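You operate a simulated robot arm through the tools that you are given. There is no shell and no other tool. Be economical: measure what you need, move in short steps, check, and stop when the job is done.

The job below is to be done with a simulated robot arm. You get a single attempt, and the scene is never put back.

Task
Slide both brown vanes into the rotor slots and turn it half round.
Fine: the turn is made with both vanes home.
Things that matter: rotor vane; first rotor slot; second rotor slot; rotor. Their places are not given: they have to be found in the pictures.

Only the result counts: the job must be done as asked and must still hold three seconds after the hand-in. Knocking over, shifting, dropping, spilling or breaking anything else fails it.

Robot
A 7-joint arm with a two-finger parallel gripper, fixed in place. Base frame: the origin is at the foot of the arm, x ahead of it, y to its left, z up; the work surface is at about z = 0.8. Units: cm, degrees, N and s.
With the tool pointing down near the work surface it reaches from about 24 to 62 cm from the base axis. Its first joint turns from -66.0 to 66.0 degrees. Payload 2.6 kg.
The TCP is the grasp point between the finger pads, 3 cm short of the fingertips. In the tool frame z runs along the fingers and y along their closing line. Largest opening 9.4 cm; finger width 2.8, thickness 1; the body of the gripper, 5 by 9.6 cm, starts 5.5 cm behind the TCP.
Orientation is told as [roll, pitch, yaw] about the base's x, y, z axes, in that order, counted from this pose: with the fingers straight down and closing along the base's y, the tool's x points along the base's -x, its y along +y and its z along -z.

Tools
- The arm moves only by the tool nudge_tool. Its argument "motion" is a list that holds one entry, the list of rows, each a list of 7 numbers: the shift along the tool's x, y, z in units of 25 mm (1.0 is 25 mm), then the turn, a rotation vector about the tool's x, y, z in units of 6 degrees (1.0 is 6 degrees), then the opening in per cent of the stroke, from 0 (shut) to 100 (fully open). In form: [[[x, y, z, ax, ay, az, jaw], ...]]. A call has 1 to 12 rows; each row shifts and turns the commanded pose from where the row before left it, along the tool's axes as they then stand. A call with a number of a shift or a turn outside -1 to 1 is refused whole. Rows are played at 5 a second. More than 5 cm and 8.6 degrees between two rows, or a gripper value outside its range, and nothing of the call is played. Where a pose cannot be reached the arm comes as near as it can. A force on the tool above 40 N (or 10 N above the force at the start of the call, whichever is more), or a blocked arm, ends the call early, and 0.2 s more pass. Each finger travels about 7.2 cm/s and halts on what it meets, pressing with about 32 N; the grip force reading is that of the motor and also rises with nothing between the fingers. The clock runs only during rows and for 0.2 s after the last one: add rows that do not move to give the fingers time. The reply holds the time, the measured pose of the TCP, the force on the tool along the base axes, the opening and the grip force, in the units named above and with some noise.
- Cameras (640 x 400 px; columns grow to the right, rows downward): "scene" is fixed at [5.08, 44.2, 57.43]; the picture's right is [-0.64, -0.77, 0.00], its down [-0.35, 0.30, -0.89] and it looks along [0.68, -0.57, -0.46] (base axes); focal length 263 px, centre (320, 200). "wrist" rides on the gripper at [-3.7, 0, -5.8] in the tool frame; the picture's right is [0.00, -1.00, 0.00], its down [0.97, 0.00, -0.24] and it looks along [0.24, 0.00, 0.97] (tool axes); focal length 218 px, centre (320, 200).
- get_image(camera): a new picture of that camera. No time passes.
- locate(camera, pixels): there is no depth. For up to 12 entries [column, row, z] of the newest picture of that camera ("zoom" is the newest enlarged one), the place [x, y] in the base frame at which the ray of that pixel passes the height z, good to about 0.2 cm. No time passes.
- zoom(camera, box): a new picture of the part [left, top, right, bottom] of that camera's present view, enlarged. No time passes.
- close_job(): hands the job in; it is judged then, once.

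Go step by step. Measure first, check grasps and placings, and put right what went wrong. The budget is 80 turns and 38 pictures, counting those below and the enlarged ones. Unless the task says otherwise, let go and move clear before handing in, and close with one line.

The tools are called after "Call:" by a JSON object that holds its "fn" and its "kwargs". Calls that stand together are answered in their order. nudge_tool: Moves the arm, as the interface text tells. Its arguments: {"type":"object","properties":{"motion":{"type":"array","items":{"type":"array","items":{"type":"array","items":{"type":"number"}}}}},"required":["motion"]} The other tools are called the same way: get_image (camera) takes a picture; locate (camera, pixels) gives the place at which the rays of pixels pass given heights; zoom (camera, box) takes an enlarged picture of a part of a camera's view; close_job () hands the job in.

At the start:

```text
time: 0.0
ee_pos: [28.82, 6.89, 44.6]
ee_rot: [0.1, 0.0, 0.0]
force: [0.2, 0.1, -0.2]
opening: 9.41
finger_force: 0.2
```

scene: 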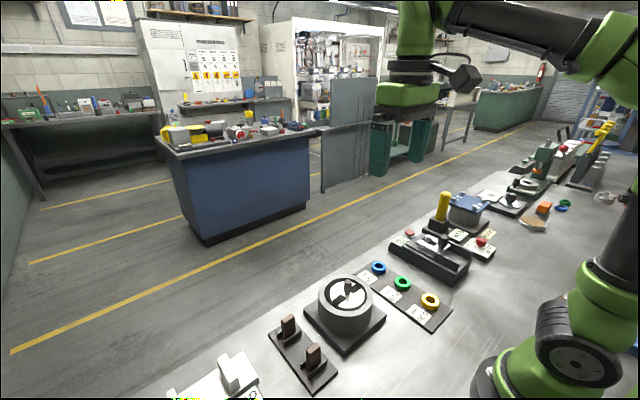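
wrist: 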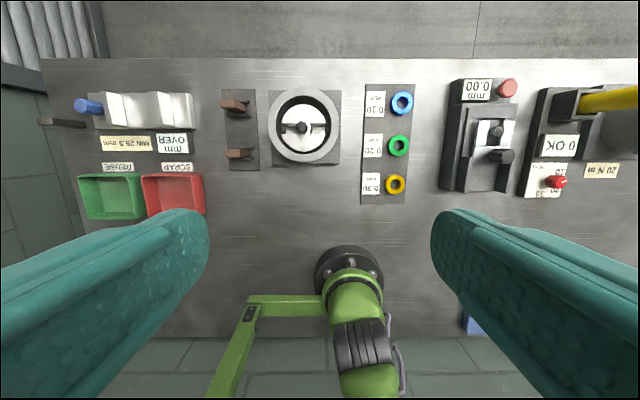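

The wrist picture shows the rotor housing at about (304,126) and the two brown vanes in a rack at about (237,104) and (239,154). I'll enlarge both views.

Call:
{"fn": "zoom", "kwargs": {"camera": "scene", "box": [260, 260, 400, 400]}}

Call:
{"fn": "zoom", "kwargs": {"camera": "wrist", "box": [210, 75, 350, 175]}}

Call:
{"fn": "locate", "kwargs": {"camera": "wrist", "pixels": [[304, 126, 5], [304, 126, 8], [237, 104, 5], [239, 154, 5], [271, 92, 1], [339, 164, 1], [223, 90, 1], [259, 170, 1]]}}

```text
2.86 times, centred on (330, 330) of scene
```

zoom: 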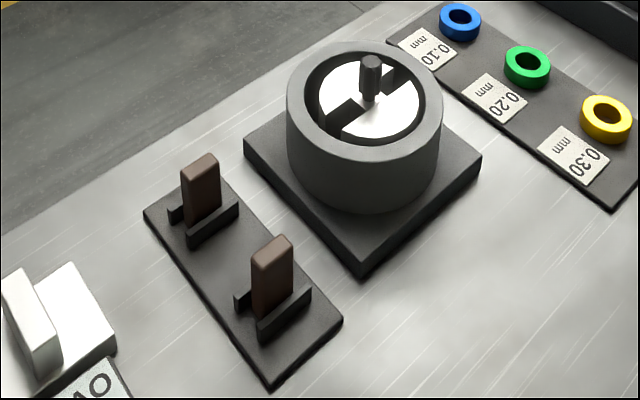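

```text
4.00 times, centred on (280, 125) of wrist
```

zoom: 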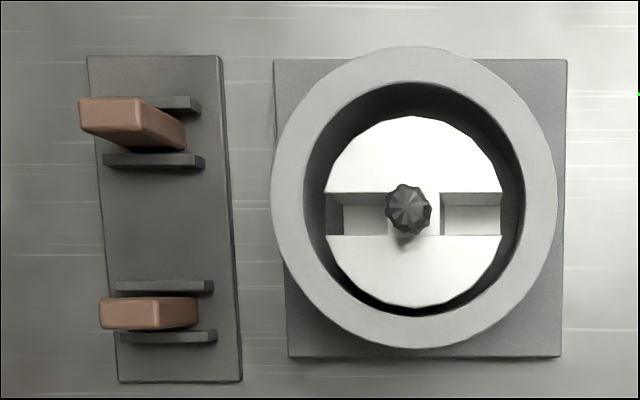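

```text
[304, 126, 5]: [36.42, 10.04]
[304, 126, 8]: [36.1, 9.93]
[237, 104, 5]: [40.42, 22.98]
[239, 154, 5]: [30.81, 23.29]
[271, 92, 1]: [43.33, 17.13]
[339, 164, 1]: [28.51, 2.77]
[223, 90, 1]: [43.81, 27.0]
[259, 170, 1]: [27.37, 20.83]
```

The rotor has two slots along y either side of a hub with a knob. The vanes stand upright in a rack, and I'm moving above both for a closer measurement.

Call:
{"fn": "nudge_tool", "kwargs": {"motion": [[[-0.2, 0.6, 0.8, 0, 0, 0, 100], [-0.2, 0.6, 0.8, 0, 0, 0, 100], [-0.2, 0.6, 0.8, 0, 0, 0, 100], [-0.2, 0.6, 0.8, 0, 0, 0, 100], [-0.2, 0.6, 0.8, 0, 0, 0, 100], [-0.2, 0.6, 0.8, 0, 0, 0, 100], [-0.2, 0.6, 0.8, 0, 0, 0, 100], [0, 0, 0, 0, 0, 0, 100]]]}}

Call:
{"fn": "get_image", "kwargs": {"camera": "wrist"}}

```text
time: 1.8
ee_pos: [31.92, 17.46, 30.44]
ee_rot: [0.0, 0.0, 0.0]
force: [1.2, -0.3, -0.1]
opening: 9.42
finger_force: 0.1
```

```text
33 pictures are left
```

wrist: 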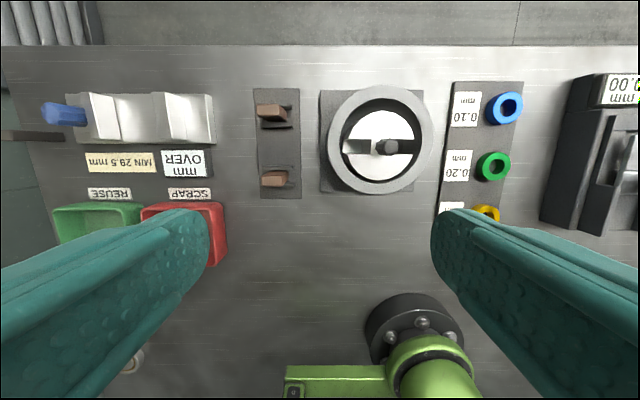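

Closer now: the vanes show at (271,113) and (275,180) and the rotor at (380,140). I'll enlarge each one.

Call:
{"fn": "zoom", "kwargs": {"camera": "wrist", "box": [245, 80, 325, 205]}}

Call:
{"fn": "zoom", "kwargs": {"camera": "wrist", "box": [315, 80, 445, 200]}}

Call:
{"fn": "get_image", "kwargs": {"camera": "scene"}}

```text
3.20 times, centred on (285, 142) of wrist
```

zoom: 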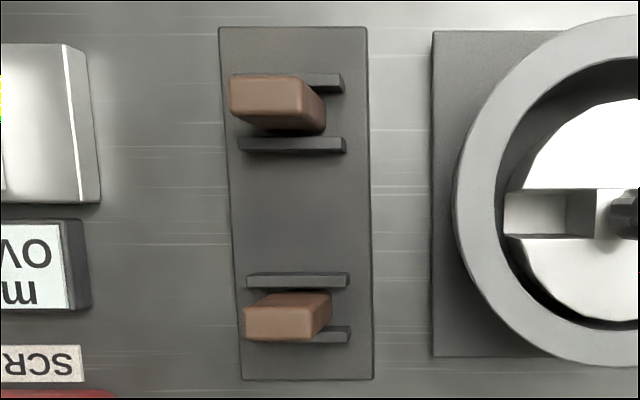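

```text
3.33 times, centred on (380, 140) of wrist
```

zoom: 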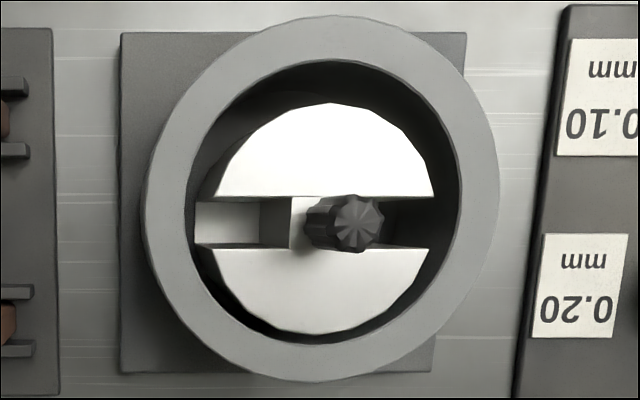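

```text
30 pictures are left
```

scene: 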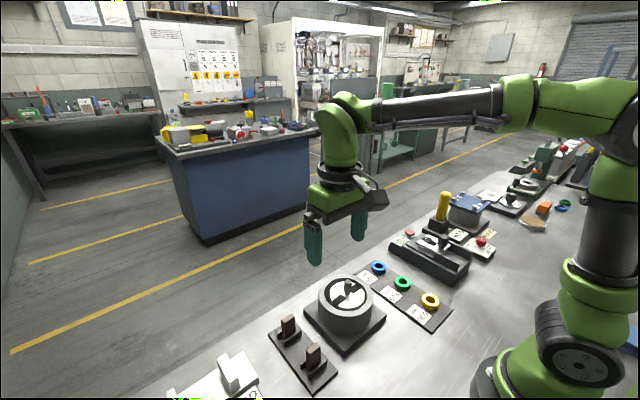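

Next I'll triangulate the vane tops, the rack, the ring and the disc from both cameras.

Call:
{"fn": "locate", "kwargs": {"camera": "wrist", "pixels": [[269.2, 110.4, 6], [269.2, 110.4, 9], [272.2, 181.3, 6], [272.2, 181.3, 9], [257.2, 104.8, 8], [281.2, 117, 8], [261.6, 176, 8], [282.8, 186.3, 8]]}}

Call:
{"fn": "locate", "kwargs": {"camera": "scene", "pixels": [[288.4, 316.7, 6], [288.4, 316.7, 9], [313.6, 345.7, 6], [313.6, 345.7, 9], [347.5, 280, 6], [347.5, 280, 9], [347.5, 280, 12]]}}

Call:
{"fn": "zoom", "kwargs": {"camera": "scene", "box": [305, 265, 385, 345]}}

Call:
{"fn": "zoom", "kwargs": {"camera": "scene", "box": [265, 305, 345, 395]}}

```text
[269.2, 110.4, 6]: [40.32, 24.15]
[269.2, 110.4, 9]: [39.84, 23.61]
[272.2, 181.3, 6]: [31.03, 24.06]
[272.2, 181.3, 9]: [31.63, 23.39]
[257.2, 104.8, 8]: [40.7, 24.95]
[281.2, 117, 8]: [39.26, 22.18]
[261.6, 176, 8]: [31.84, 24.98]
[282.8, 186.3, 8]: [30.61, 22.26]
```

```text
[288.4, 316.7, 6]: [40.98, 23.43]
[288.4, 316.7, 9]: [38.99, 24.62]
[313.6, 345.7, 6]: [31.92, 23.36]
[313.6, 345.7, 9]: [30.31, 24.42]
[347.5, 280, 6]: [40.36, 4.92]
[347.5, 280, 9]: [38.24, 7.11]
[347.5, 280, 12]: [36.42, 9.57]
```

```text
5.00 times, centred on (345, 305) of scene
```

zoom: 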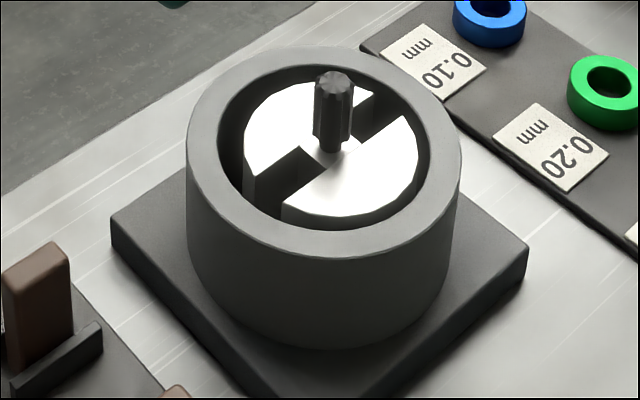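

```text
4.44 times, centred on (305, 350) of scene
```

zoom: 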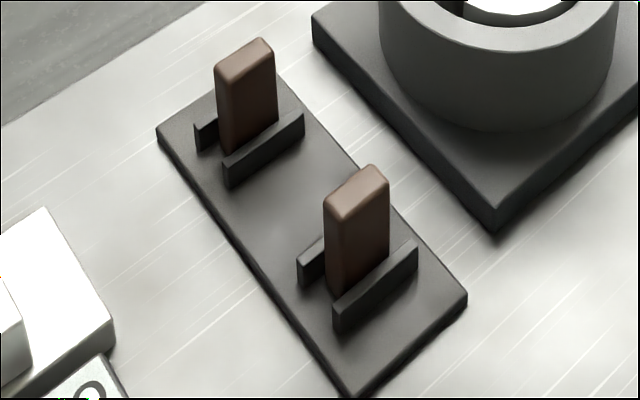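

Call:
{"fn": "locate", "kwargs": {"camera": "wrist", "pixels": [[391.4, 146.6, 8], [391.4, 146.6, 11], [380.4, 140, 6], [380.4, 140, 9], [379, 145.7, 5], [379, 145.7, 8], [327, 140, 8], [434, 140, 8], [342.5, 147, 7], [342.5, 147, 4]]}}

Call:
{"fn": "locate", "kwargs": {"camera": "scene", "pixels": [[348, 281, 8], [348, 281, 11], [345.8, 295.2, 6], [345.8, 295.2, 9], [347.2, 295, 5], [347.2, 295, 8], [318.4, 292, 8], [373.4, 292, 8]]}}

```text
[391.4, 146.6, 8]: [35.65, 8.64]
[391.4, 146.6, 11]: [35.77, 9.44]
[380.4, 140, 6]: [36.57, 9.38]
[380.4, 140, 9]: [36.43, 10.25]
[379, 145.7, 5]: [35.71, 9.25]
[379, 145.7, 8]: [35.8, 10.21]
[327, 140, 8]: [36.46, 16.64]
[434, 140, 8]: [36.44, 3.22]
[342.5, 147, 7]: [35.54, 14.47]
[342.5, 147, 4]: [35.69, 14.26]
```

```text
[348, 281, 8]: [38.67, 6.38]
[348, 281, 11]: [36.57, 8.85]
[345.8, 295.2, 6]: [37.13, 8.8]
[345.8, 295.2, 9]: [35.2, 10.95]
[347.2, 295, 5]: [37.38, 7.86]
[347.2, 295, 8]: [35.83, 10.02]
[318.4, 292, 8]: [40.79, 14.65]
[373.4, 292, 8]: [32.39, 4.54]
```

Triangulation gives vane tops at about (40.1,23.9) and (31.3,23.8), z≈7.3. The knob is at about (35.8,9.7) with its top at z≈12. Next I'll turn the wrist 90° so the fingers close across the vanes' thickness.

Call:
{"fn": "nudge_tool", "kwargs": {"motion": [[[0, 0, 0, 0, 0, -1, 100], [0, 0, 0, 0, 0, -1, 100], [0, 0, 0, 0, 0, -1, 100], [0, 0, 0, 0, 0, -1, 100], [0, 0, 0, 0, 0, -1, 100], [0, 0, 0, 0, 0, -1, 100], [0, 0, 0, 0, 0, -1, 100], [0, 0, 0, 0, 0, -1, 100], [0, 0, 0, 0, 0, -1, 100], [0, 0, 0, 0, 0, -1, 100], [0, 0, 0, 0, 0, -1, 100], [0, 0, 0, 0, 0, -1, 100]]]}}

Call:
{"fn": "nudge_tool", "kwargs": {"motion": [[[0, 0, 0, 0, 0, -1, 100], [0, 0, 0, 0, 0, -1, 100], [0, 0, 0, 0, 0, -1, 100], [0, 0, 0, 0, 0, 0, 100]]]}}

```text
time: 4.4
ee_pos: [32.27, 17.51, 30.49]
ee_rot: [-0.1, 0.0, 72.1]
force: [0.3, -0.1, 0.1]
opening: 9.4
finger_force: 0.1
```

```text
time: 5.4
ee_pos: [32.24, 17.34, 30.54]
ee_rot: [0.0, 0.1, 90.0]
force: [-0.2, 1.0, 0.8]
opening: 9.43
finger_force: 0.0
```

Yaw 90 is reachable. Next I'm moving above the near vane (31.3, 23.8).

Call:
{"fn": "nudge_tool", "kwargs": {"motion": [[[-0.517, 0.075, 0.84, 0, 0, 0, 60], [-0.517, 0.075, 0.84, 0, 0, 0, 60], [-0.517, 0.075, 0.84, 0, 0, 0, 60], [-0.517, 0.075, 0.84, 0, 0, 0, 60], [-0.517, 0.075, 0.84, 0, 0, 0, 60], [0, 0, 0, 0, 0, 0, 60]]]}}

Call:
{"fn": "get_image", "kwargs": {"camera": "wrist"}}

```text
time: 6.8
ee_pos: [31.36, 23.82, 19.83]
ee_rot: [0.0, 0.0, 90.1]
force: [-0.3, -0.1, 0.6]
opening: 5.61
finger_force: 0.1
```

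```text
27 pictures are left
```

wrist: 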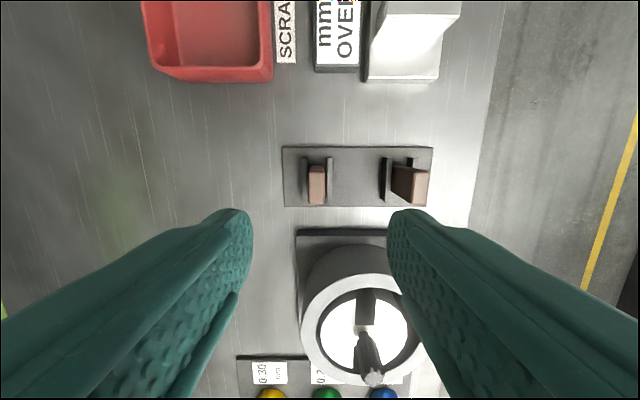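

The near vane is at about (317,184), nearly centred between the fingers. I'll enlarge it to refine.

Call:
{"fn": "zoom", "kwargs": {"camera": "wrist", "box": [275, 135, 445, 215]}}

Call:
{"fn": "zoom", "kwargs": {"camera": "wrist", "box": [285, 220, 445, 395]}}

```text
3.76 times, centred on (360, 175) of wrist
```

zoom: 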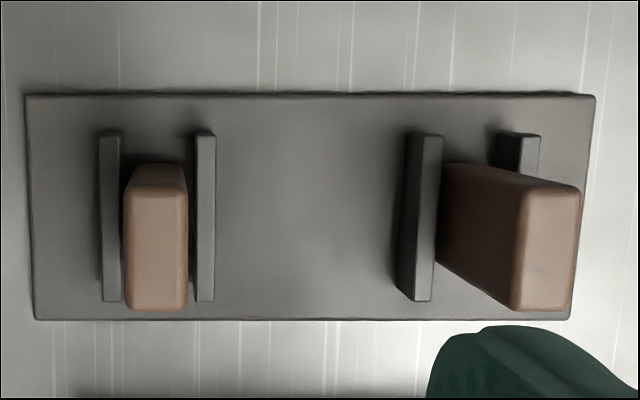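

```text
2.29 times, centred on (365, 308) of wrist
```

zoom: 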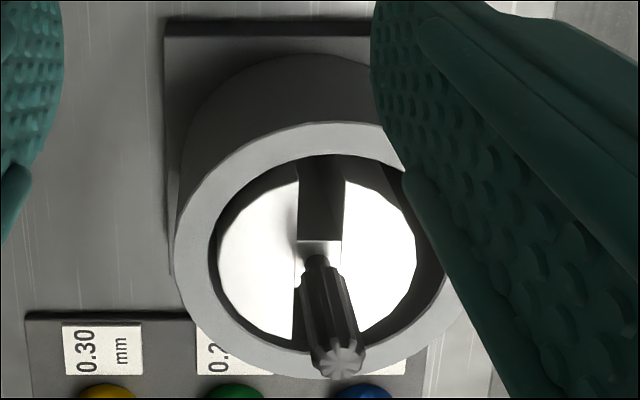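

Call:
{"fn": "locate", "kwargs": {"camera": "wrist", "pixels": [[316.4, 188.3, 7.3], [419.8, 188, 7.3], [355, 325.4, 6], [375, 325.4, 6], [355, 325.4, 7], [375, 325.4, 7], [355.8, 297, 6.5], [375.9, 297, 6.5], [375.2, 381, 12], [319.6, 325, 6.5], [406.5, 325, 6.5], [365, 289, 6.5]]}}

```text
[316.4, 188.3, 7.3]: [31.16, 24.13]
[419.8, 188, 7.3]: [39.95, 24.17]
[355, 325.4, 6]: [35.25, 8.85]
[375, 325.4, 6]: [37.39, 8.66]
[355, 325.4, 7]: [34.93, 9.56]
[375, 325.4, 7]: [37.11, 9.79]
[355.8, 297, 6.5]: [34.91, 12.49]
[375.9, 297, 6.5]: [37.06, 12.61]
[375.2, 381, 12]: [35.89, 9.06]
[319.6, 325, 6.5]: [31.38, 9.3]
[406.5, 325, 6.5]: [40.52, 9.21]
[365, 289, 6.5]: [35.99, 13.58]
```

The near vane's top is at (31.2,24.0) and it is about 1.4 thick by 2.7 wide. I'll go down to z=8, which gives about 2.3 cm of grip, and close.

Call:
{"fn": "nudge_tool", "kwargs": {"motion": [[[-0.06, 0.064, 0.8, 0, 0, 0, 45], [0, 0, 0.8, 0, 0, 0, 45], [0, 0, 0.8, 0, 0, 0, 45], [0, 0, 0.8, 0, 0, 0, 45], [0, 0, 0.8, 0, 0, 0, 45], [0, 0, 0.7, 0, 0, 0, 45], [0, 0, 0, 0, 0, 0, 45]]]}}

Call:
{"fn": "zoom", "kwargs": {"camera": "scene", "box": [240, 240, 400, 400]}}

```text
time: 8.4
ee_pos: [31.03, 24.09, 8.2]
ee_rot: [0.0, 0.0, 90.1]
force: [0.3, -0.1, 0.3]
opening: 4.24
finger_force: 0.1
```

```text
2.50 times, centred on (320, 320) of scene
```

zoom: 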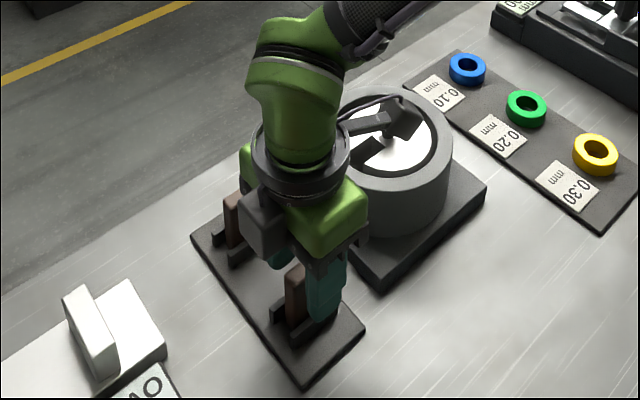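

The fingers straddle the vane, with one on each side in the enlarged view. I'm closing now.

Call:
{"fn": "nudge_tool", "kwargs": {"motion": [[[0, 0, 0, 0, 0, 0, 0], [0, 0, 0, 0, 0, 0, 0], [0, 0, 0, 0, 0, 0, 0], [0, 0, 0, 0, 0, 0, 0]]]}}

```text
time: 9.4
ee_pos: [30.97, 24.0, 8.1]
ee_rot: [0.0, 0.0, 90.0]
force: [0.0, -0.2, 0.1]
opening: 1.38
finger_force: 32.2
```

It's held at 1.38 cm. I'm lifting it.

Call:
{"fn": "nudge_tool", "kwargs": {"motion": [[[0, 0, -0.5, 0, 0, 0, 0], [0, 0, -0.8, 0, 0, 0, 0], [0, 0, -0.8, 0, 0, 0, 0], [0, 0, -0.8, 0, 0, 0, 0], [0, 0, -0.8, 0, 0, 0, 0], [0, 0, -0.8, 0, 0, 0, 0], [0, 0, -0.5, 0, 0, 0, 0], [0, 0, 0, 0, 0, 0, 0]]]}}

Call:
{"fn": "get_image", "kwargs": {"camera": "wrist"}}

Call:
{"fn": "get_image", "kwargs": {"camera": "scene"}}

```text
time: 11.2
ee_pos: [31.1, 24.1, 20.83]
ee_rot: [0.1, -0.1, 90.0]
force: [0.5, 0.2, -0.1]
opening: 1.38
finger_force: 31.9
```

```text
23 pictures are left
```

wrist: 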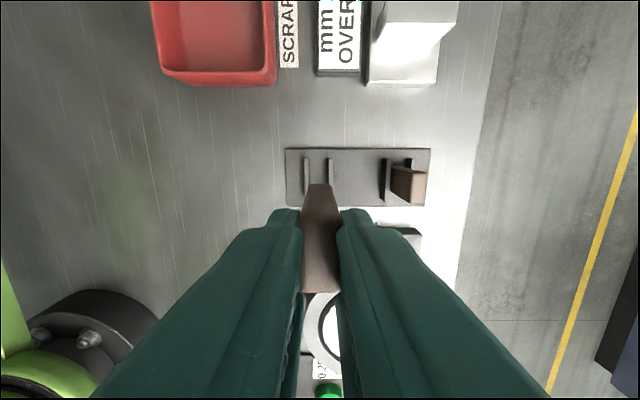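

```text
22 pictures are left
```

scene: 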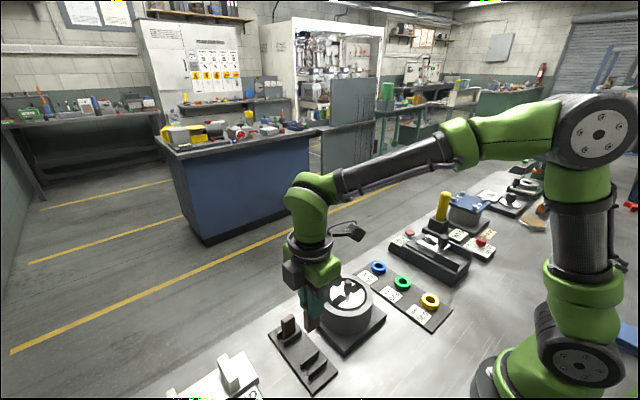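

The vane is held and hanging straight. I'll carry it high past the rotor so the wrist camera looks straight down on the slots.

Call:
{"fn": "nudge_tool", "kwargs": {"motion": [[[0, -0.1, -0.4, 0, 0, 0, 0], [0.704, -0.196, -0.1, 0, 0, 0, 0], [0.704, -0.196, -0.1, 0, 0, 0, 0], [0.704, -0.196, -0.1, 0, 0, 0, 0], [0.704, -0.196, -0.1, 0, 0, 0, 0], [0.704, -0.196, -0.1, 0, 0, 0, 0], [0.704, -0.196, 0, 0, 0, 0, 0], [0.704, -0.196, 0, 0, 0, 0, 0], [0.704, -0.196, 0, 0, 0, 0, 0], [0.704, -0.196, 0, 0, 0, 0, 0], [0.704, -0.1, 0, 0, 0, 0, 0], [0, 0, 0, 0, 0, 0, 0]]]}}

Call:
{"fn": "zoom", "kwargs": {"camera": "wrist", "box": [220, 50, 420, 250]}}

```text
time: 13.8
ee_pos: [35.9, 6.17, 22.96]
ee_rot: [0.0, 0.0, 89.9]
force: [-0.4, -0.1, 0.1]
opening: 1.41
finger_force: 32.1
```

```text
2.00 times, centred on (320, 150) of wrist
```

zoom: 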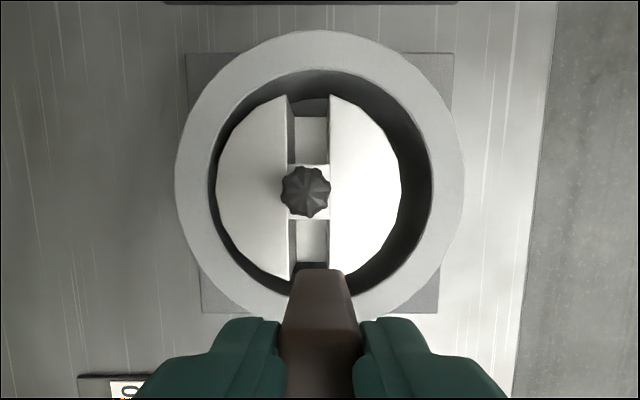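

This is a clear overhead view. I'll locate the slot and hub edges.

Call:
{"fn": "locate", "kwargs": {"camera": "zoom", "pixels": [[309, 94, 7], [309, 164, 7], [309, 219, 7], [309, 280, 7], [288, 130, 7], [330, 130, 7], [216, 187, 7], [402, 187, 7], [306, 191, 12], [309, 187, 6], [309, 187, 8], [320, 30, 7.5]]}}

```text
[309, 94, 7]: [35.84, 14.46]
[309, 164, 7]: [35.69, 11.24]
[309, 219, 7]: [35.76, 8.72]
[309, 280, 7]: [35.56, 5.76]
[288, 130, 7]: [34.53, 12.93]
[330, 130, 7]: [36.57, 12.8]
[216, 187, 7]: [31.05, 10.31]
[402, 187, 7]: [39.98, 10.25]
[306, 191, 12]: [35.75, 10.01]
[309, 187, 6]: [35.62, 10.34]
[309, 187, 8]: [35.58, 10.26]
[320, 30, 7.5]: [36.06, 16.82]
```

The slot centre is at x≈35.7, and the +y slot spans y from 11.25 to 14.4. I'll go to (35.7,12.75) and come down to just above the ring.

Call:
{"fn": "nudge_tool", "kwargs": {"motion": [[[-0.66, 0.02, 0, 0, 0, 0, 0], [-0.66, 0.02, 0, 0, 0, 0, 0], [-0.66, 0.02, 0, 0, 0, 0, 0], [-0.64, 0.02, 0, 0, 0, 0, 0], [0, 0, 0, 0, 0, 0, 0], [0, 0, 0.7, 0, 0, 0, 0], [0, 0, 0.7, 0, 0, 0, 0], [0, 0, 0.7, 0, 0, 0, 0], [0, 0, 0.7, 0, 0, 0, 0], [0, 0, 0, 0, 0, 0, 0], [0, 0, 0, 0, 0, 0, 0]]]}}

Call:
{"fn": "zoom", "kwargs": {"camera": "scene", "box": [295, 245, 395, 345]}}

Call:
{"fn": "zoom", "kwargs": {"camera": "wrist", "box": [220, 120, 420, 320]}}

```text
time: 16.2
ee_pos: [35.93, 12.84, 15.96]
ee_rot: [0.0, 0.0, 90.0]
force: [0.7, 0.4, -0.8]
opening: 1.39
finger_force: 32.4
```

```text
4.00 times, centred on (345, 295) of scene
```

zoom: 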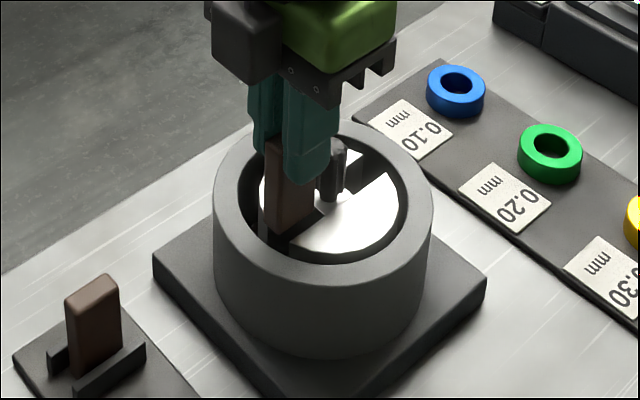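

```text
2.00 times, centred on (320, 220) of wrist
```

zoom: 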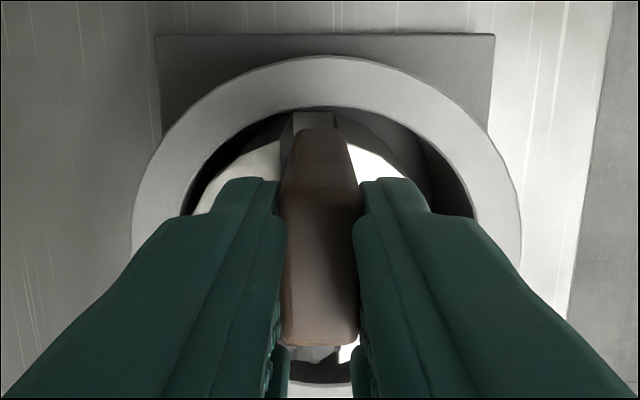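

The slot floor is centred at about column 315 in the enlarged wrist view, while the vane sits at 320. That means the vane is about 0.3 cm too far in +x, so I'll correct and lower gently.

Call:
{"fn": "nudge_tool", "kwargs": {"motion": [[[0, 0.12, 0, 0, 0, 0, 0], [0, 0, 0, 0, 0, 0, 0], [0, 0, 0.3, 0, 0, 0, 0], [0, 0, 0.3, 0, 0, 0, 0], [0, 0, 0.3, 0, 0, 0, 0], [0, 0, 0.3, 0, 0, 0, 0], [0, 0, 0.2, 0, 0, 0, 0], [0, 0, 0, 0, 0, 0, 0], [0, 0, 0, 0, 0, 0, 0]]]}}

Call:
{"fn": "zoom", "kwargs": {"camera": "scene", "box": [305, 255, 385, 335]}}

```text
time: 18.2
ee_pos: [35.53, 13.06, 12.65]
ee_rot: [0.0, 0.1, 90.1]
force: [-0.5, -0.8, -0.6]
opening: 1.39
finger_force: 32.5
```

```text
5.00 times, centred on (345, 295) of scene
```

zoom: 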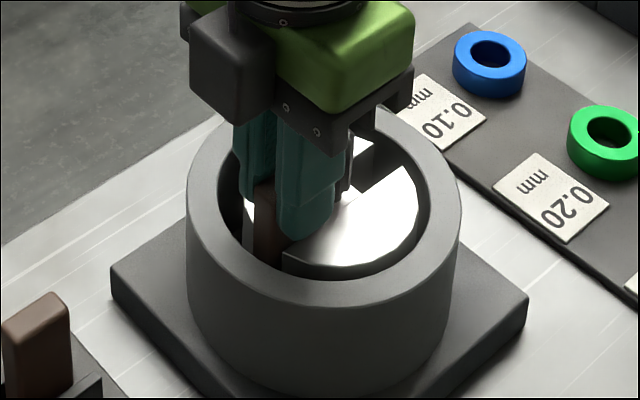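

No force shows, and the vane's foot appears to be between the disc halves. I'm continuing down in small steps with a slight shift inward.

Call:
{"fn": "nudge_tool", "kwargs": {"motion": [[[0.06, 0, 0.15, 0, 0, 0, 0], [0, 0, 0.2, 0, 0, 0, 0], [0, 0, 0.2, 0, 0, 0, 0], [0, 0, 0.2, 0, 0, 0, 0], [0, 0, 0, 0, 0, 0, 0], [0, 0, 0, 0, 0, 0, 0]]]}}

Call:
{"fn": "zoom", "kwargs": {"camera": "scene", "box": [305, 255, 385, 335]}}

```text
time: 19.0
ee_pos: [35.57, 12.76, 11.74]
ee_rot: [-0.1, -0.1, 89.9]
force: [-1.9, -1.3, 5.2]
opening: 1.39
finger_force: 32.4
stopped in row 3: the force on the tool passed its limit (the readings are from after the stop); the commanded pose is now the measured one
```

```text
5.00 times, centred on (345, 295) of scene
```

zoom: 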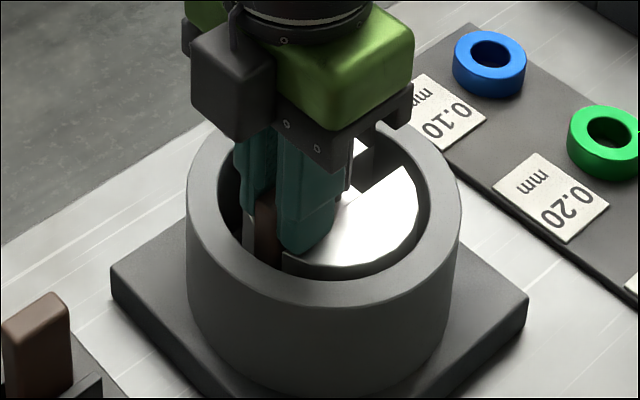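

Contact at TCP z=11.7. I need to know whether the fingertips are on the disc or the vane foot is catching, so I'll check the disc height at the slot corner (283,252 in the zoom).

Call:
{"fn": "locate", "kwargs": {"camera": "zoom", "pixels": [[283, 252, 7], [283, 252, 8], [283, 252, 9], [305, 252, 8], [305, 252, 9], [324, 280, 8], [324, 306, 8], [324, 306, 9]]}}

Call:
{"fn": "zoom", "kwargs": {"camera": "wrist", "box": [220, 120, 420, 320]}}

```text
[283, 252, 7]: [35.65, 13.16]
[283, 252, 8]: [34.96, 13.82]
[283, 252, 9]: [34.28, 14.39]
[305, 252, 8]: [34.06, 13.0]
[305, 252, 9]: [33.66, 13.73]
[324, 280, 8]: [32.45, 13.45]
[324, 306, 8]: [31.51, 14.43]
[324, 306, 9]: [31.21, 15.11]
```

```text
2.00 times, centred on (320, 220) of wrist
```

zoom: 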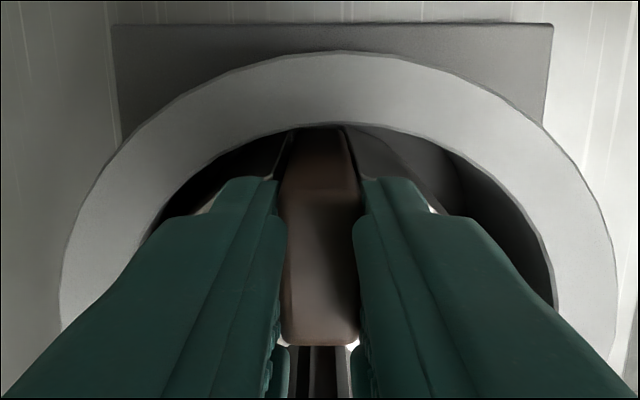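

The disc top is at z≈8.5, so the fingertips are resting on the disc and the vane's foot is about 3.3 cm inside the slot. I'll release so it drops home, then rise.

Call:
{"fn": "nudge_tool", "kwargs": {"motion": [[[0, 0, -0.08, 0, 0, 0, 0], [0, 0, 0, 0, 0, 0, 30], [0, 0, 0, 0, 0, 0, 30], [0, 0, 0, 0, 0, 0, 30], [0, 0, -0.5, 0, 0, 0, 30], [0, 0, -0.8, 0, 0, 0, 30], [0, 0, -0.8, 0, 0, 0, 30], [0, 0, -0.8, 0, 0, 0, 30], [0, 0, -0.8, 0, 0, 0, 30], [0, 0, 0, 0, 0, 0, 30]]]}}

Call:
{"fn": "zoom", "kwargs": {"camera": "scene", "box": [305, 255, 385, 335]}}

Call:
{"fn": "zoom", "kwargs": {"camera": "wrist", "box": [220, 100, 420, 300]}}

```text
time: 21.2
ee_pos: [35.5, 12.78, 21.27]
ee_rot: [-0.1, -0.1, 89.9]
force: [-0.3, 0.4, -0.5]
opening: 2.82
finger_force: 0.0
```

```text
5.00 times, centred on (345, 295) of scene
```

zoom: 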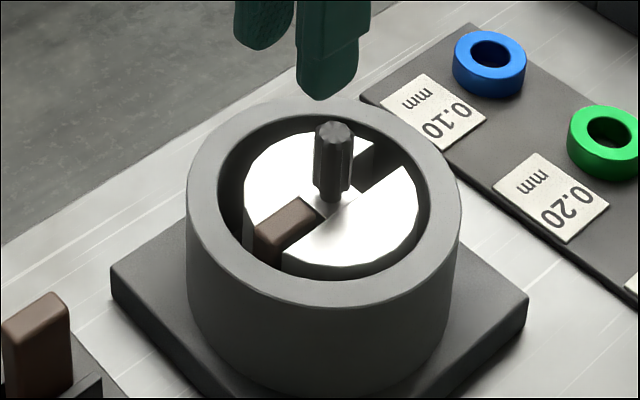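

```text
2.00 times, centred on (320, 200) of wrist
```

zoom: 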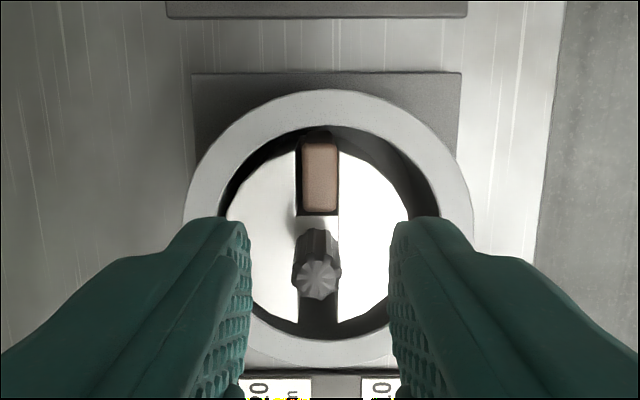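

The first vane dropped home, flush in the +y slot. Now I'm moving above the second vane at about (39.9,24.0).

Call:
{"fn": "nudge_tool", "kwargs": {"motion": [[[-0.64, -0.25, 0, 0, 0, 0, 45], [-0.64, -0.25, 0, 0, 0, 0, 45], [-0.64, -0.25, 0, 0, 0, 0, 45], [-0.64, -0.25, 0, 0, 0, 0, 45], [-0.64, -0.25, 0, 0, 0, 0, 45], [-0.64, -0.25, 0, 0, 0, 0, 45], [-0.64, -0.25, 0, 0, 0, 0, 45], [0, 0, 0.6, 0, 0, 0, 45], [0, 0, 0.6, 0, 0, 0, 45], [0, 0, 0, 0, 0, 0, 45]]]}}

Call:
{"fn": "zoom", "kwargs": {"camera": "wrist", "box": [220, 100, 420, 300]}}

```text
time: 23.4
ee_pos: [39.86, 24.02, 17.99]
ee_rot: [-0.2, 0.1, 89.8]
force: [-0.2, -0.6, 0.0]
opening: 4.23
finger_force: 0.1
```

```text
2.00 times, centred on (320, 200) of wrist
```

zoom: 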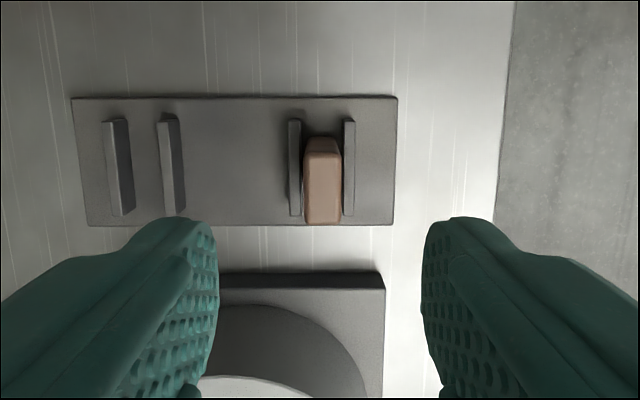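

Call:
{"fn": "locate", "kwargs": {"camera": "zoom", "pixels": [[323, 157, 7.3], [323, 223, 7.3]]}}

Call:
{"fn": "nudge_tool", "kwargs": {"motion": [[[0, -0.03, 0.8, 0, 0, 0, 45], [0, 0, 0.8, 0, 0, 0, 45], [0, 0, 0.8, 0, 0, 0, 45], [0, 0, 0.8, 0, 0, 0, 45], [0, 0, 0.75, 0, 0, 0, 45], [0, 0, 0, 0, 0, 0, 45]]]}}

```text
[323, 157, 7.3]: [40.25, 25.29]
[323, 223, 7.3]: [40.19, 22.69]
```

```text
time: 24.8
ee_pos: [40.24, 24.16, 8.21]
ee_rot: [0.0, 0.0, 89.9]
force: [0.5, -0.3, 0.2]
opening: 4.24
finger_force: 0.1
```

The vane's centre reads (40.2,24.0), in line with the TCP. I'll close and lift.

Call:
{"fn": "nudge_tool", "kwargs": {"motion": [[[0, 0, 0, 0, 0, 0, 0], [0, 0, 0, 0, 0, 0, 0], [0, 0, 0, 0, 0, 0, 0], [0, 0, 0, 0, 0, 0, 0], [0, 0, -0.5, 0, 0, 0, 0], [0, 0, -0.8, 0, 0, 0, 0], [0, 0, -0.8, 0, 0, 0, 0], [0, 0, -0.9, 0, 0, 0, 0], [0, 0, -0.9, 0, 0, 0, 0], [0, 0, -0.9, 0, 0, 0, 0], [0, 0, -0.9, 0, 0, 0, 0], [0, 0, 0, 0, 0, 0, 0]]]}}

```text
time: 27.4
ee_pos: [40.13, 23.84, 22.57]
ee_rot: [-0.1, 0.0, 89.7]
force: [0.5, -0.5, 0.1]
opening: 1.38
finger_force: 31.8
```

The second vane is held. I'm carrying it over the -y slot at about (35.6,7.15) and down to just above the ring.

Call:
{"fn": "nudge_tool", "kwargs": {"motion": [[[0.84, 0.228, 0, 0, 0, 0, 0], [0.84, 0.228, 0, 0, 0, 0, 0], [0.84, 0.228, 0, 0, 0, 0, 0], [0.84, 0.228, 0, 0, 0, 0, 0], [0.84, 0.228, 0, 0, 0, 0, 0], [0.84, 0.228, 0, 0, 0, 0, 0], [0.84, 0.228, 0, 0, 0, 0, 0], [0.84, 0.228, 0, 0, 0, 0, 0], [0, 0, 0, 0, 0, 0, 0], [0, 0, 0, 0, 0, 0, 0]]]}}

Call:
{"fn": "zoom", "kwargs": {"camera": "wrist", "box": [220, 50, 420, 250]}}

```text
time: 29.6
ee_pos: [35.37, 7.33, 22.55]
ee_rot: [-0.1, 0.1, 89.9]
force: [-0.3, 0.1, -0.5]
opening: 1.39
finger_force: 31.7
```

```text
2.00 times, centred on (320, 150) of wrist
```

zoom: 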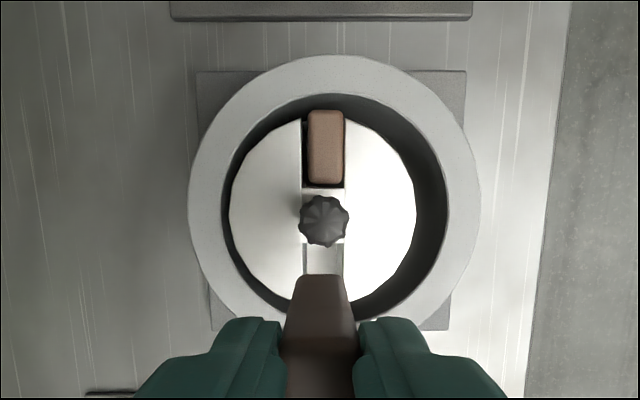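

Call:
{"fn": "locate", "kwargs": {"camera": "zoom", "pixels": [[323.5, 188, 8.5], [323.5, 188, 8.5], [323, 247, 8.5], [323, 247, 8.5], [325, 110, 8.3], [325, 185, 8.3], [323, 222, 12]]}}

```text
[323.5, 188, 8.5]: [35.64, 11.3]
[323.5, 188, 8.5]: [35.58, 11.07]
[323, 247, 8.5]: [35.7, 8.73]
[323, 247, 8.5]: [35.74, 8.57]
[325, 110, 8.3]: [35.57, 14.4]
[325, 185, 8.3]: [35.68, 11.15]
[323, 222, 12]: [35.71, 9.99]
```

The slot centre is x≈35.65 and the hub edge y≈8.65. I'll trim by +0.12 in x and -0.1 in y, then lower.

Call:
{"fn": "nudge_tool", "kwargs": {"motion": [[[0.04, -0.05, 0.6, 0, 0, 0, 0], [0, 0, 0.7, 0, 0, 0, 0], [0, 0, 0.7, 0, 0, 0, 0], [0, 0, 0.6, 0, 0, 0, 0], [0, 0, 0, 0, 0, 0, 0], [0, 0, 0, 0, 0, 0, 0]]]}}

Call:
{"fn": "zoom", "kwargs": {"camera": "wrist", "box": [220, 100, 420, 300]}}

Call:
{"fn": "zoom", "kwargs": {"camera": "scene", "box": [305, 255, 385, 335]}}

```text
time: 31.0
ee_pos: [35.55, 7.04, 15.77]
ee_rot: [-0.1, 0.1, 89.8]
force: [0.2, -0.6, -0.6]
opening: 1.42
finger_force: 32.2
```

```text
2.00 times, centred on (320, 200) of wrist
```

zoom: 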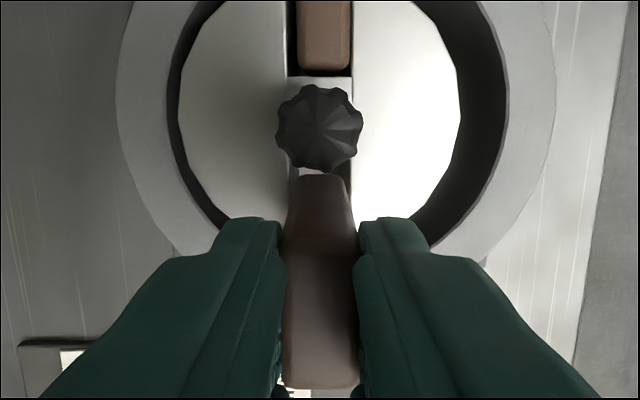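

```text
5.00 times, centred on (345, 295) of scene
```

zoom: 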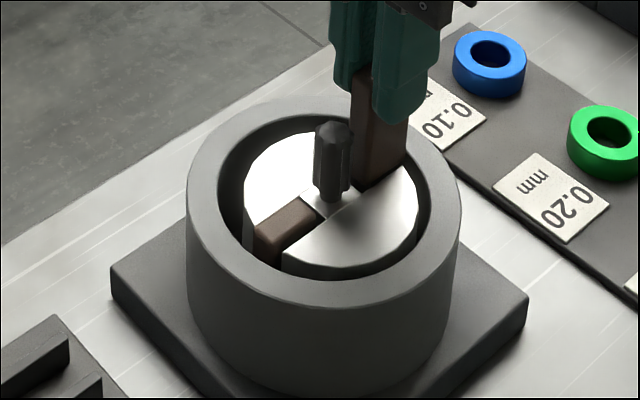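

The vane is aligned, with the slot at 288–352 and the vane centred at 320 in the enlarged wrist view. I'm lowering it in.

Call:
{"fn": "nudge_tool", "kwargs": {"motion": [[[0, 0, 0.3, 0, 0, 0, 0], [0, 0, 0.3, 0, 0, 0, 0], [0, 0, 0.3, 0, 0, 0, 0], [0, 0, 0.25, 0, 0, 0, 0], [0, 0, 0.2, 0, 0, 0, 0], [0, 0, 0.15, 0, 0, 0, 0], [0, 0, 0, 0, 0, 0, 0], [0, 0, 0, 0, 0, 0, 0]]]}}

Call:
{"fn": "zoom", "kwargs": {"camera": "scene", "box": [305, 255, 385, 335]}}

```text
time: 32.8
ee_pos: [35.54, 7.22, 12.21]
ee_rot: [0.0, 0.0, 90.0]
force: [0.1, -1.6, 0.1]
opening: 1.39
finger_force: 32.4
```

```text
5.00 times, centred on (345, 295) of scene
```

zoom: 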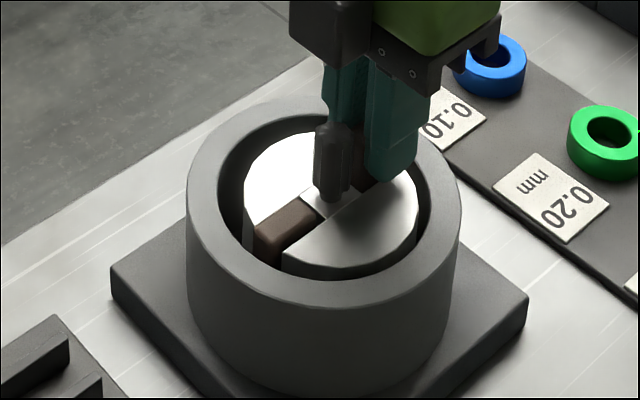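

The vane's foot is at z≈5.7, below the disc top, with no resistance. I'll release it and rise.

Call:
{"fn": "nudge_tool", "kwargs": {"motion": [[[0, 0, 0.1, 0, 0, 0, 0], [0, 0, 0, 0, 0, 0, 30], [0, 0, 0, 0, 0, 0, 30], [0, 0, 0, 0, 0, 0, 30], [0, 0, -0.5, 0, 0, 0, 30], [0, 0, -0.8, 0, 0, 0, 30], [0, 0, -0.8, 0, 0, 0, 30], [0, 0, -0.8, 0, 0, 0, 30], [0, 0, -0.8, 0, 0, 0, 30], [0, 0, 0, 0, 0, 0, 30]]]}}

Call:
{"fn": "zoom", "kwargs": {"camera": "scene", "box": [305, 255, 385, 335]}}

Call:
{"fn": "zoom", "kwargs": {"camera": "wrist", "box": [220, 50, 420, 250]}}

```text
time: 35.0
ee_pos: [35.77, 7.04, 21.23]
ee_rot: [0.0, 0.0, 89.8]
force: [-0.4, -0.1, -0.1]
opening: 2.8
finger_force: 0.1
```

```text
5.00 times, centred on (345, 295) of scene
```

zoom: 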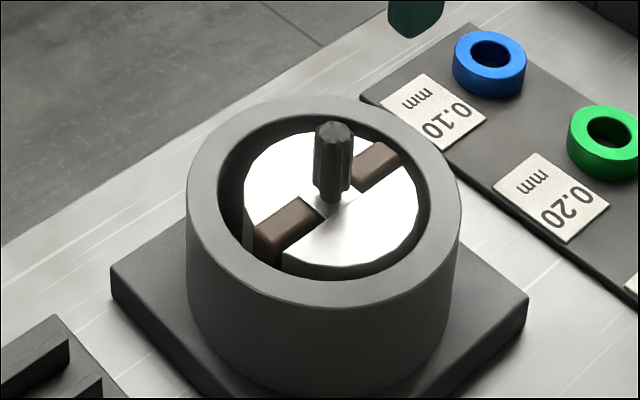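

```text
2.00 times, centred on (320, 150) of wrist
```

zoom: 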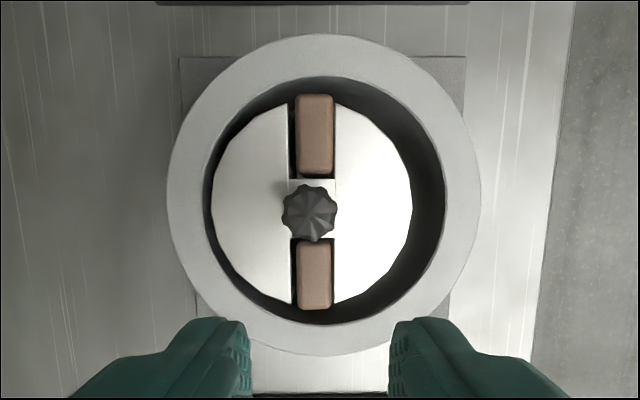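

Both vanes are down in their slots. I'm taking a closer look at their radial position before turning.

Call:
{"fn": "zoom", "kwargs": {"camera": "wrist", "box": [260, 85, 380, 215]}}

Call:
{"fn": "zoom", "kwargs": {"camera": "scene", "box": [325, 275, 370, 320]}}

```text
3.08 times, centred on (320, 150) of wrist
```

zoom: 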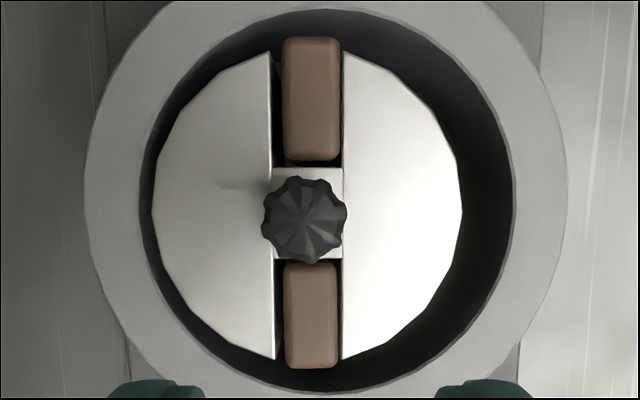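

```text
8.89 times, centred on (348, 298) of scene
```

zoom: 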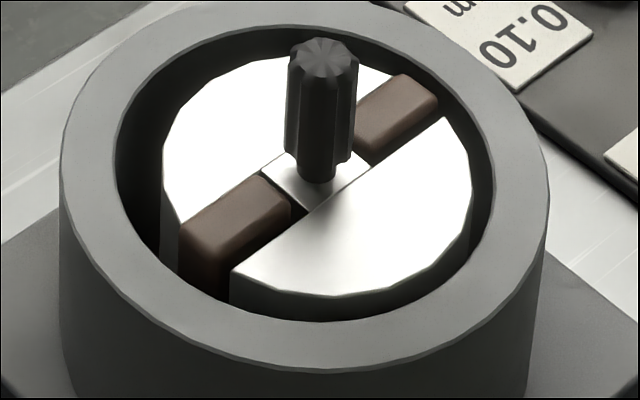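

The vanes are symmetric and seated, with no obstruction. Next I'll go over the knob (35.65,10.0) and, in free air, unwind the wrist to yaw -90 so the half turn can be made in one grip.

Call:
{"fn": "nudge_tool", "kwargs": {"motion": [[[-0.6, 0, 0, 0, 0, 0, 35], [-0.58, 0, 0, 0, 0, 0, 35], [0, 0, 0, 0, 0, 1, 35], [0, 0, 0, 0, 0, 1, 35], [0, 0, 0, 0, 0, 1, 35], [0, 0, 0, 0, 0, 1, 35], [0, 0, 0, 0, 0, 1, 35], [0, 0, 0, 0, 0, 1, 35], [0, 0, 0, 0, 0, 1, 35], [0, 0, 0, 0, 0, 1, 35], [0, 0, 0, 0, 0, 1, 35], [0, 0, 0, 0, 0, 1, 35]]]}}

Call:
{"fn": "nudge_tool", "kwargs": {"motion": [[[0, 0, 0, 0, 0, 1, 35], [0, 0, 0, 0, 0, 1, 35], [0, 0, 0, 0, 0, 1, 35], [0, 0, 0, 0, 0, 1, 35], [0, 0, 0, 0, 0, 1, 35], [0, 0, 0, 0, 0, 1, 35], [0, 0, 0, 0, 0, 1, 35], [0, 0, 0, 0, 0, 1, 35], [0, 0, 0, 0, 0, 1, 35], [0, 0, 0, 0, 0, 1, 35]]]}}

Call:
{"fn": "nudge_tool", "kwargs": {"motion": [[[0, 0, 0, 0, 0, 1, 35], [0, 0, 0, 0, 0, 1, 35], [0, 0, 0, 0, 0, 1, 35], [0, 0, 0, 0, 0, 1, 35], [0, 0, 0, 0, 0, 1, 35], [0, 0, 0, 0, 0, 1, 35], [0, 0, 0, 0, 0, 1, 35], [0, 0, 0, 0, 0, 1, 35], [0, 0, 0, 0, 0, 1, 35], [0, 0, 0, 0, 0, 1, 35], [0, 0, 0, 0, 0, 0, 35]]]}}

```text
time: 37.6
ee_pos: [35.66, 9.98, 21.16]
ee_rot: [0.0, -0.1, 29.7]
force: [0.0, -0.7, 1.1]
opening: 3.3
finger_force: 0.1
```

```text
time: 39.8
ee_pos: [35.55, 10.27, 21.11]
ee_rot: [0.0, -0.1, -30.3]
force: [-0.8, 0.1, 0.3]
opening: 3.31
finger_force: 0.1
```

```text
time: 42.2
ee_pos: [35.59, 10.1, 21.11]
ee_rot: [0.2, 0.0, -90.1]
force: [0.1, -0.5, -0.2]
opening: 3.28
finger_force: 0.1
```

Yaw -90 is reached. One check of the knob's alignment between the fingers.

Call:
{"fn": "zoom", "kwargs": {"camera": "wrist", "box": [200, 100, 440, 360]}}

```text
1.54 times, centred on (320, 230) of wrist
```

zoom: 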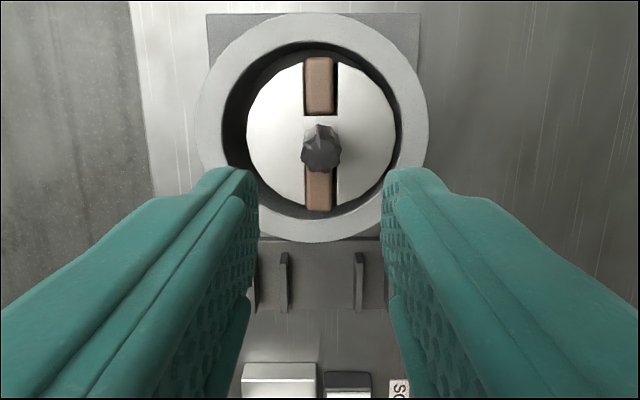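

Call:
{"fn": "locate", "kwargs": {"camera": "zoom", "pixels": [[321, 156, 12], [321, 156, 12], [321, 156, 12], [320.5, 138, 8.5]]}}

```text
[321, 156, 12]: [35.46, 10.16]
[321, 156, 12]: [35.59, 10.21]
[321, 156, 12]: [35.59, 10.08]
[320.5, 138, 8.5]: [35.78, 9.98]
```

The knob is at (35.6,10.1), directly under the TCP. I'll go down to z≈12.2 and grip it.

Call:
{"fn": "nudge_tool", "kwargs": {"motion": [[[0, 0, 0.72, 0, 0, 0, 35], [0, 0, 0.72, 0, 0, 0, 35], [0, 0, 0.72, 0, 0, 0, 35], [0, 0, 0.72, 0, 0, 0, 35], [0, 0, 0.66, 0, 0, 0, 35], [0, 0, 0, 0, 0, 0, 35], [0, 0, 0, 0, 0, 0, 0], [0, 0, 0, 0, 0, 0, 0], [0, 0, 0, 0, 0, 0, 0]]]}}

```text
time: 44.2
ee_pos: [35.57, 10.16, 12.33]
ee_rot: [0.1, 0.0, -90.1]
force: [11.8, 3.2, -9.8]
opening: 1.78
finger_force: 45.1
```

The knob is gripped at 1.78 cm with about 12 N of sideways load. I'll ease the position slightly and read again.

Call:
{"fn": "nudge_tool", "kwargs": {"motion": [[[0, 0.04, 0, 0, 0, 0, 0], [0, 0, 0, 0, 0, 0, 0]]]}}

```text
time: 44.8
ee_pos: [35.54, 10.14, 12.32]
ee_rot: [0.1, 0.0, -90.1]
force: [-5.6, 2.2, 9.8]
opening: 1.75
finger_force: 45.1
```

The load is now small. I'll start turning with a short trial.

Call:
{"fn": "nudge_tool", "kwargs": {"motion": [[[0, 0, 0, 0, 0, -0.6, 0], [0, 0, 0, 0, 0, -0.8, 0], [0, 0, 0, 0, 0, -0.8, 0], [0, 0, 0, 0, 0, -0.8, 0], [0, 0, 0, 0, 0, 0, 0]]]}}

Call:
{"fn": "zoom", "kwargs": {"camera": "scene", "box": [305, 255, 385, 335]}}

```text
time: 46.0
ee_pos: [35.44, 10.08, 12.35]
ee_rot: [-0.3, 0.2, -72.2]
force: [-35.3, 2.2, 17.8]
opening: 1.78
finger_force: 45.3
```

```text
5.00 times, centred on (345, 295) of scene
```

zoom: 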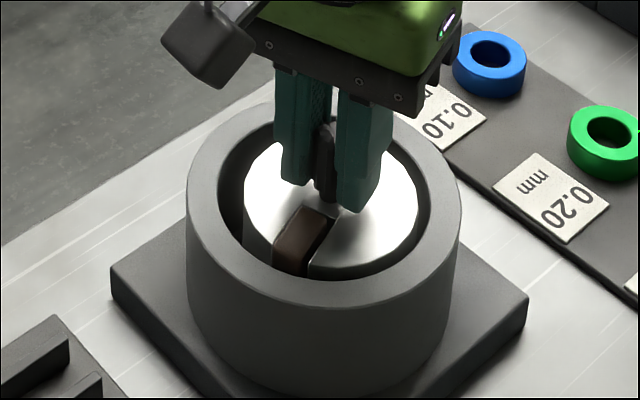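

The rotor and the visible vane follow the knob, but there is -35 N in x. I'll relieve it with a small -x shift.

Call:
{"fn": "nudge_tool", "kwargs": {"motion": [[[0.022, -0.068, 0, 0, 0, 0, 0], [0, 0, 0, 0, 0, 0, 0]]]}}

```text
time: 46.6
ee_pos: [35.52, 10.14, 12.26]
ee_rot: [0.0, 0.2, -72.2]
force: [-11.4, 8.5, 5.3]
opening: 1.76
finger_force: 44.3
```

Call:
{"fn": "nudge_tool", "kwargs": {"motion": [[[0.029, -0.024, 0, 0, 0, 0, 0], [0, 0, 0, 0, 0, -0.8, 0], [0, 0, 0, 0, 0, -0.8, 0], [0, 0, 0, 0, 0, -0.8, 0], [0, 0, 0, 0, 0, -0.8, 0], [0, 0, 0, 0, 0, -0.8, 0], [0, 0, 0, 0, 0, 0, 0]]]}}

```text
time: 48.2
ee_pos: [35.49, 10.05, 12.27]
ee_rot: [0.1, -0.1, -48.1]
force: [-4.4, 7.3, -4.2]
opening: 1.78
finger_force: 44.8
```

Forces are low now. I'm continuing the turn.

Call:
{"fn": "nudge_tool", "kwargs": {"motion": [[[0, 0, 0, 0, 0, -0.85, 0], [0, 0, 0, 0, 0, -0.85, 0], [0, 0, 0, 0, 0, -0.85, 0], [0, 0, 0, 0, 0, -0.85, 0], [0, 0, 0, 0, 0, -0.85, 0], [0, 0, 0, 0, 0, -0.85, 0], [0, 0, 0, 0, 0, 0, 0]]]}}

```text
time: 49.8
ee_pos: [35.39, 9.96, 12.28]
ee_rot: [-0.1, -0.1, -17.7]
force: [-4.8, -16.2, 1.3]
opening: 1.79
finger_force: 45.3
```

Call:
{"fn": "nudge_tool", "kwargs": {"motion": [[[-0.003, -0.037, 0, 0, 0, 0, 0], [0, 0, 0, 0, 0, -0.85, 0], [0, 0, 0, 0, 0, -0.85, 0], [0, 0, 0, 0, 0, -0.85, 0], [0, 0, 0, 0, 0, -0.85, 0], [0, 0, 0, 0, 0, -0.85, 0], [0, 0, 0, 0, 0, -0.85, 0], [0, 0, 0, 0, 0, 0, 0]]]}}

```text
time: 51.6
ee_pos: [35.33, 9.99, 12.29]
ee_rot: [-0.1, 0.0, 13.2]
force: [-0.8, -12.7, -16.3]
opening: 1.8
finger_force: 44.7
```

Call:
{"fn": "nudge_tool", "kwargs": {"motion": [[[-0.04, -0.03, 0, 0, 0, 0, 0], [0, 0, 0, 0, 0, -0.85, 0], [0, 0, 0, 0, 0, -0.85, 0], [0, 0, 0, 0, 0, -0.85, 0], [0, 0, 0, 0, 0, -0.85, 0], [0, 0, 0, 0, 0, -0.85, 0], [0, 0, 0, 0, 0, 0, 0]]]}}

Call:
{"fn": "zoom", "kwargs": {"camera": "scene", "box": [305, 255, 385, 335]}}

```text
time: 53.2
ee_pos: [35.48, 9.88, 12.31]
ee_rot: [0.0, 0.0, 38.5]
force: [-12.3, -14.8, -5.3]
opening: 1.78
finger_force: 44.8
```

```text
5.00 times, centred on (345, 295) of scene
```

zoom: 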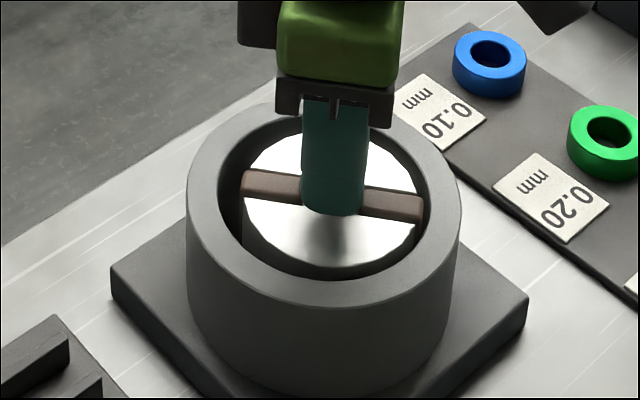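

The rotor and both vanes are following, about 128° so far. I'm continuing.

Call:
{"fn": "nudge_tool", "kwargs": {"motion": [[[0.012, -0.016, 0, 0, 0, 0, 0], [0, 0, 0, 0, 0, -0.85, 0], [0, 0, 0, 0, 0, -0.85, 0], [0, 0, 0, 0, 0, -0.85, 0], [0, 0, 0, 0, 0, -0.85, 0], [0, 0, 0, 0, 0, -0.85, 0], [0, 0, 0, 0, 0, 0, 0]]]}}

```text
time: 54.8
ee_pos: [35.52, 9.85, 12.27]
ee_rot: [-0.2, 0.2, 64.1]
force: [-5.8, -20.1, -10.3]
opening: 1.77
finger_force: 45.1
```

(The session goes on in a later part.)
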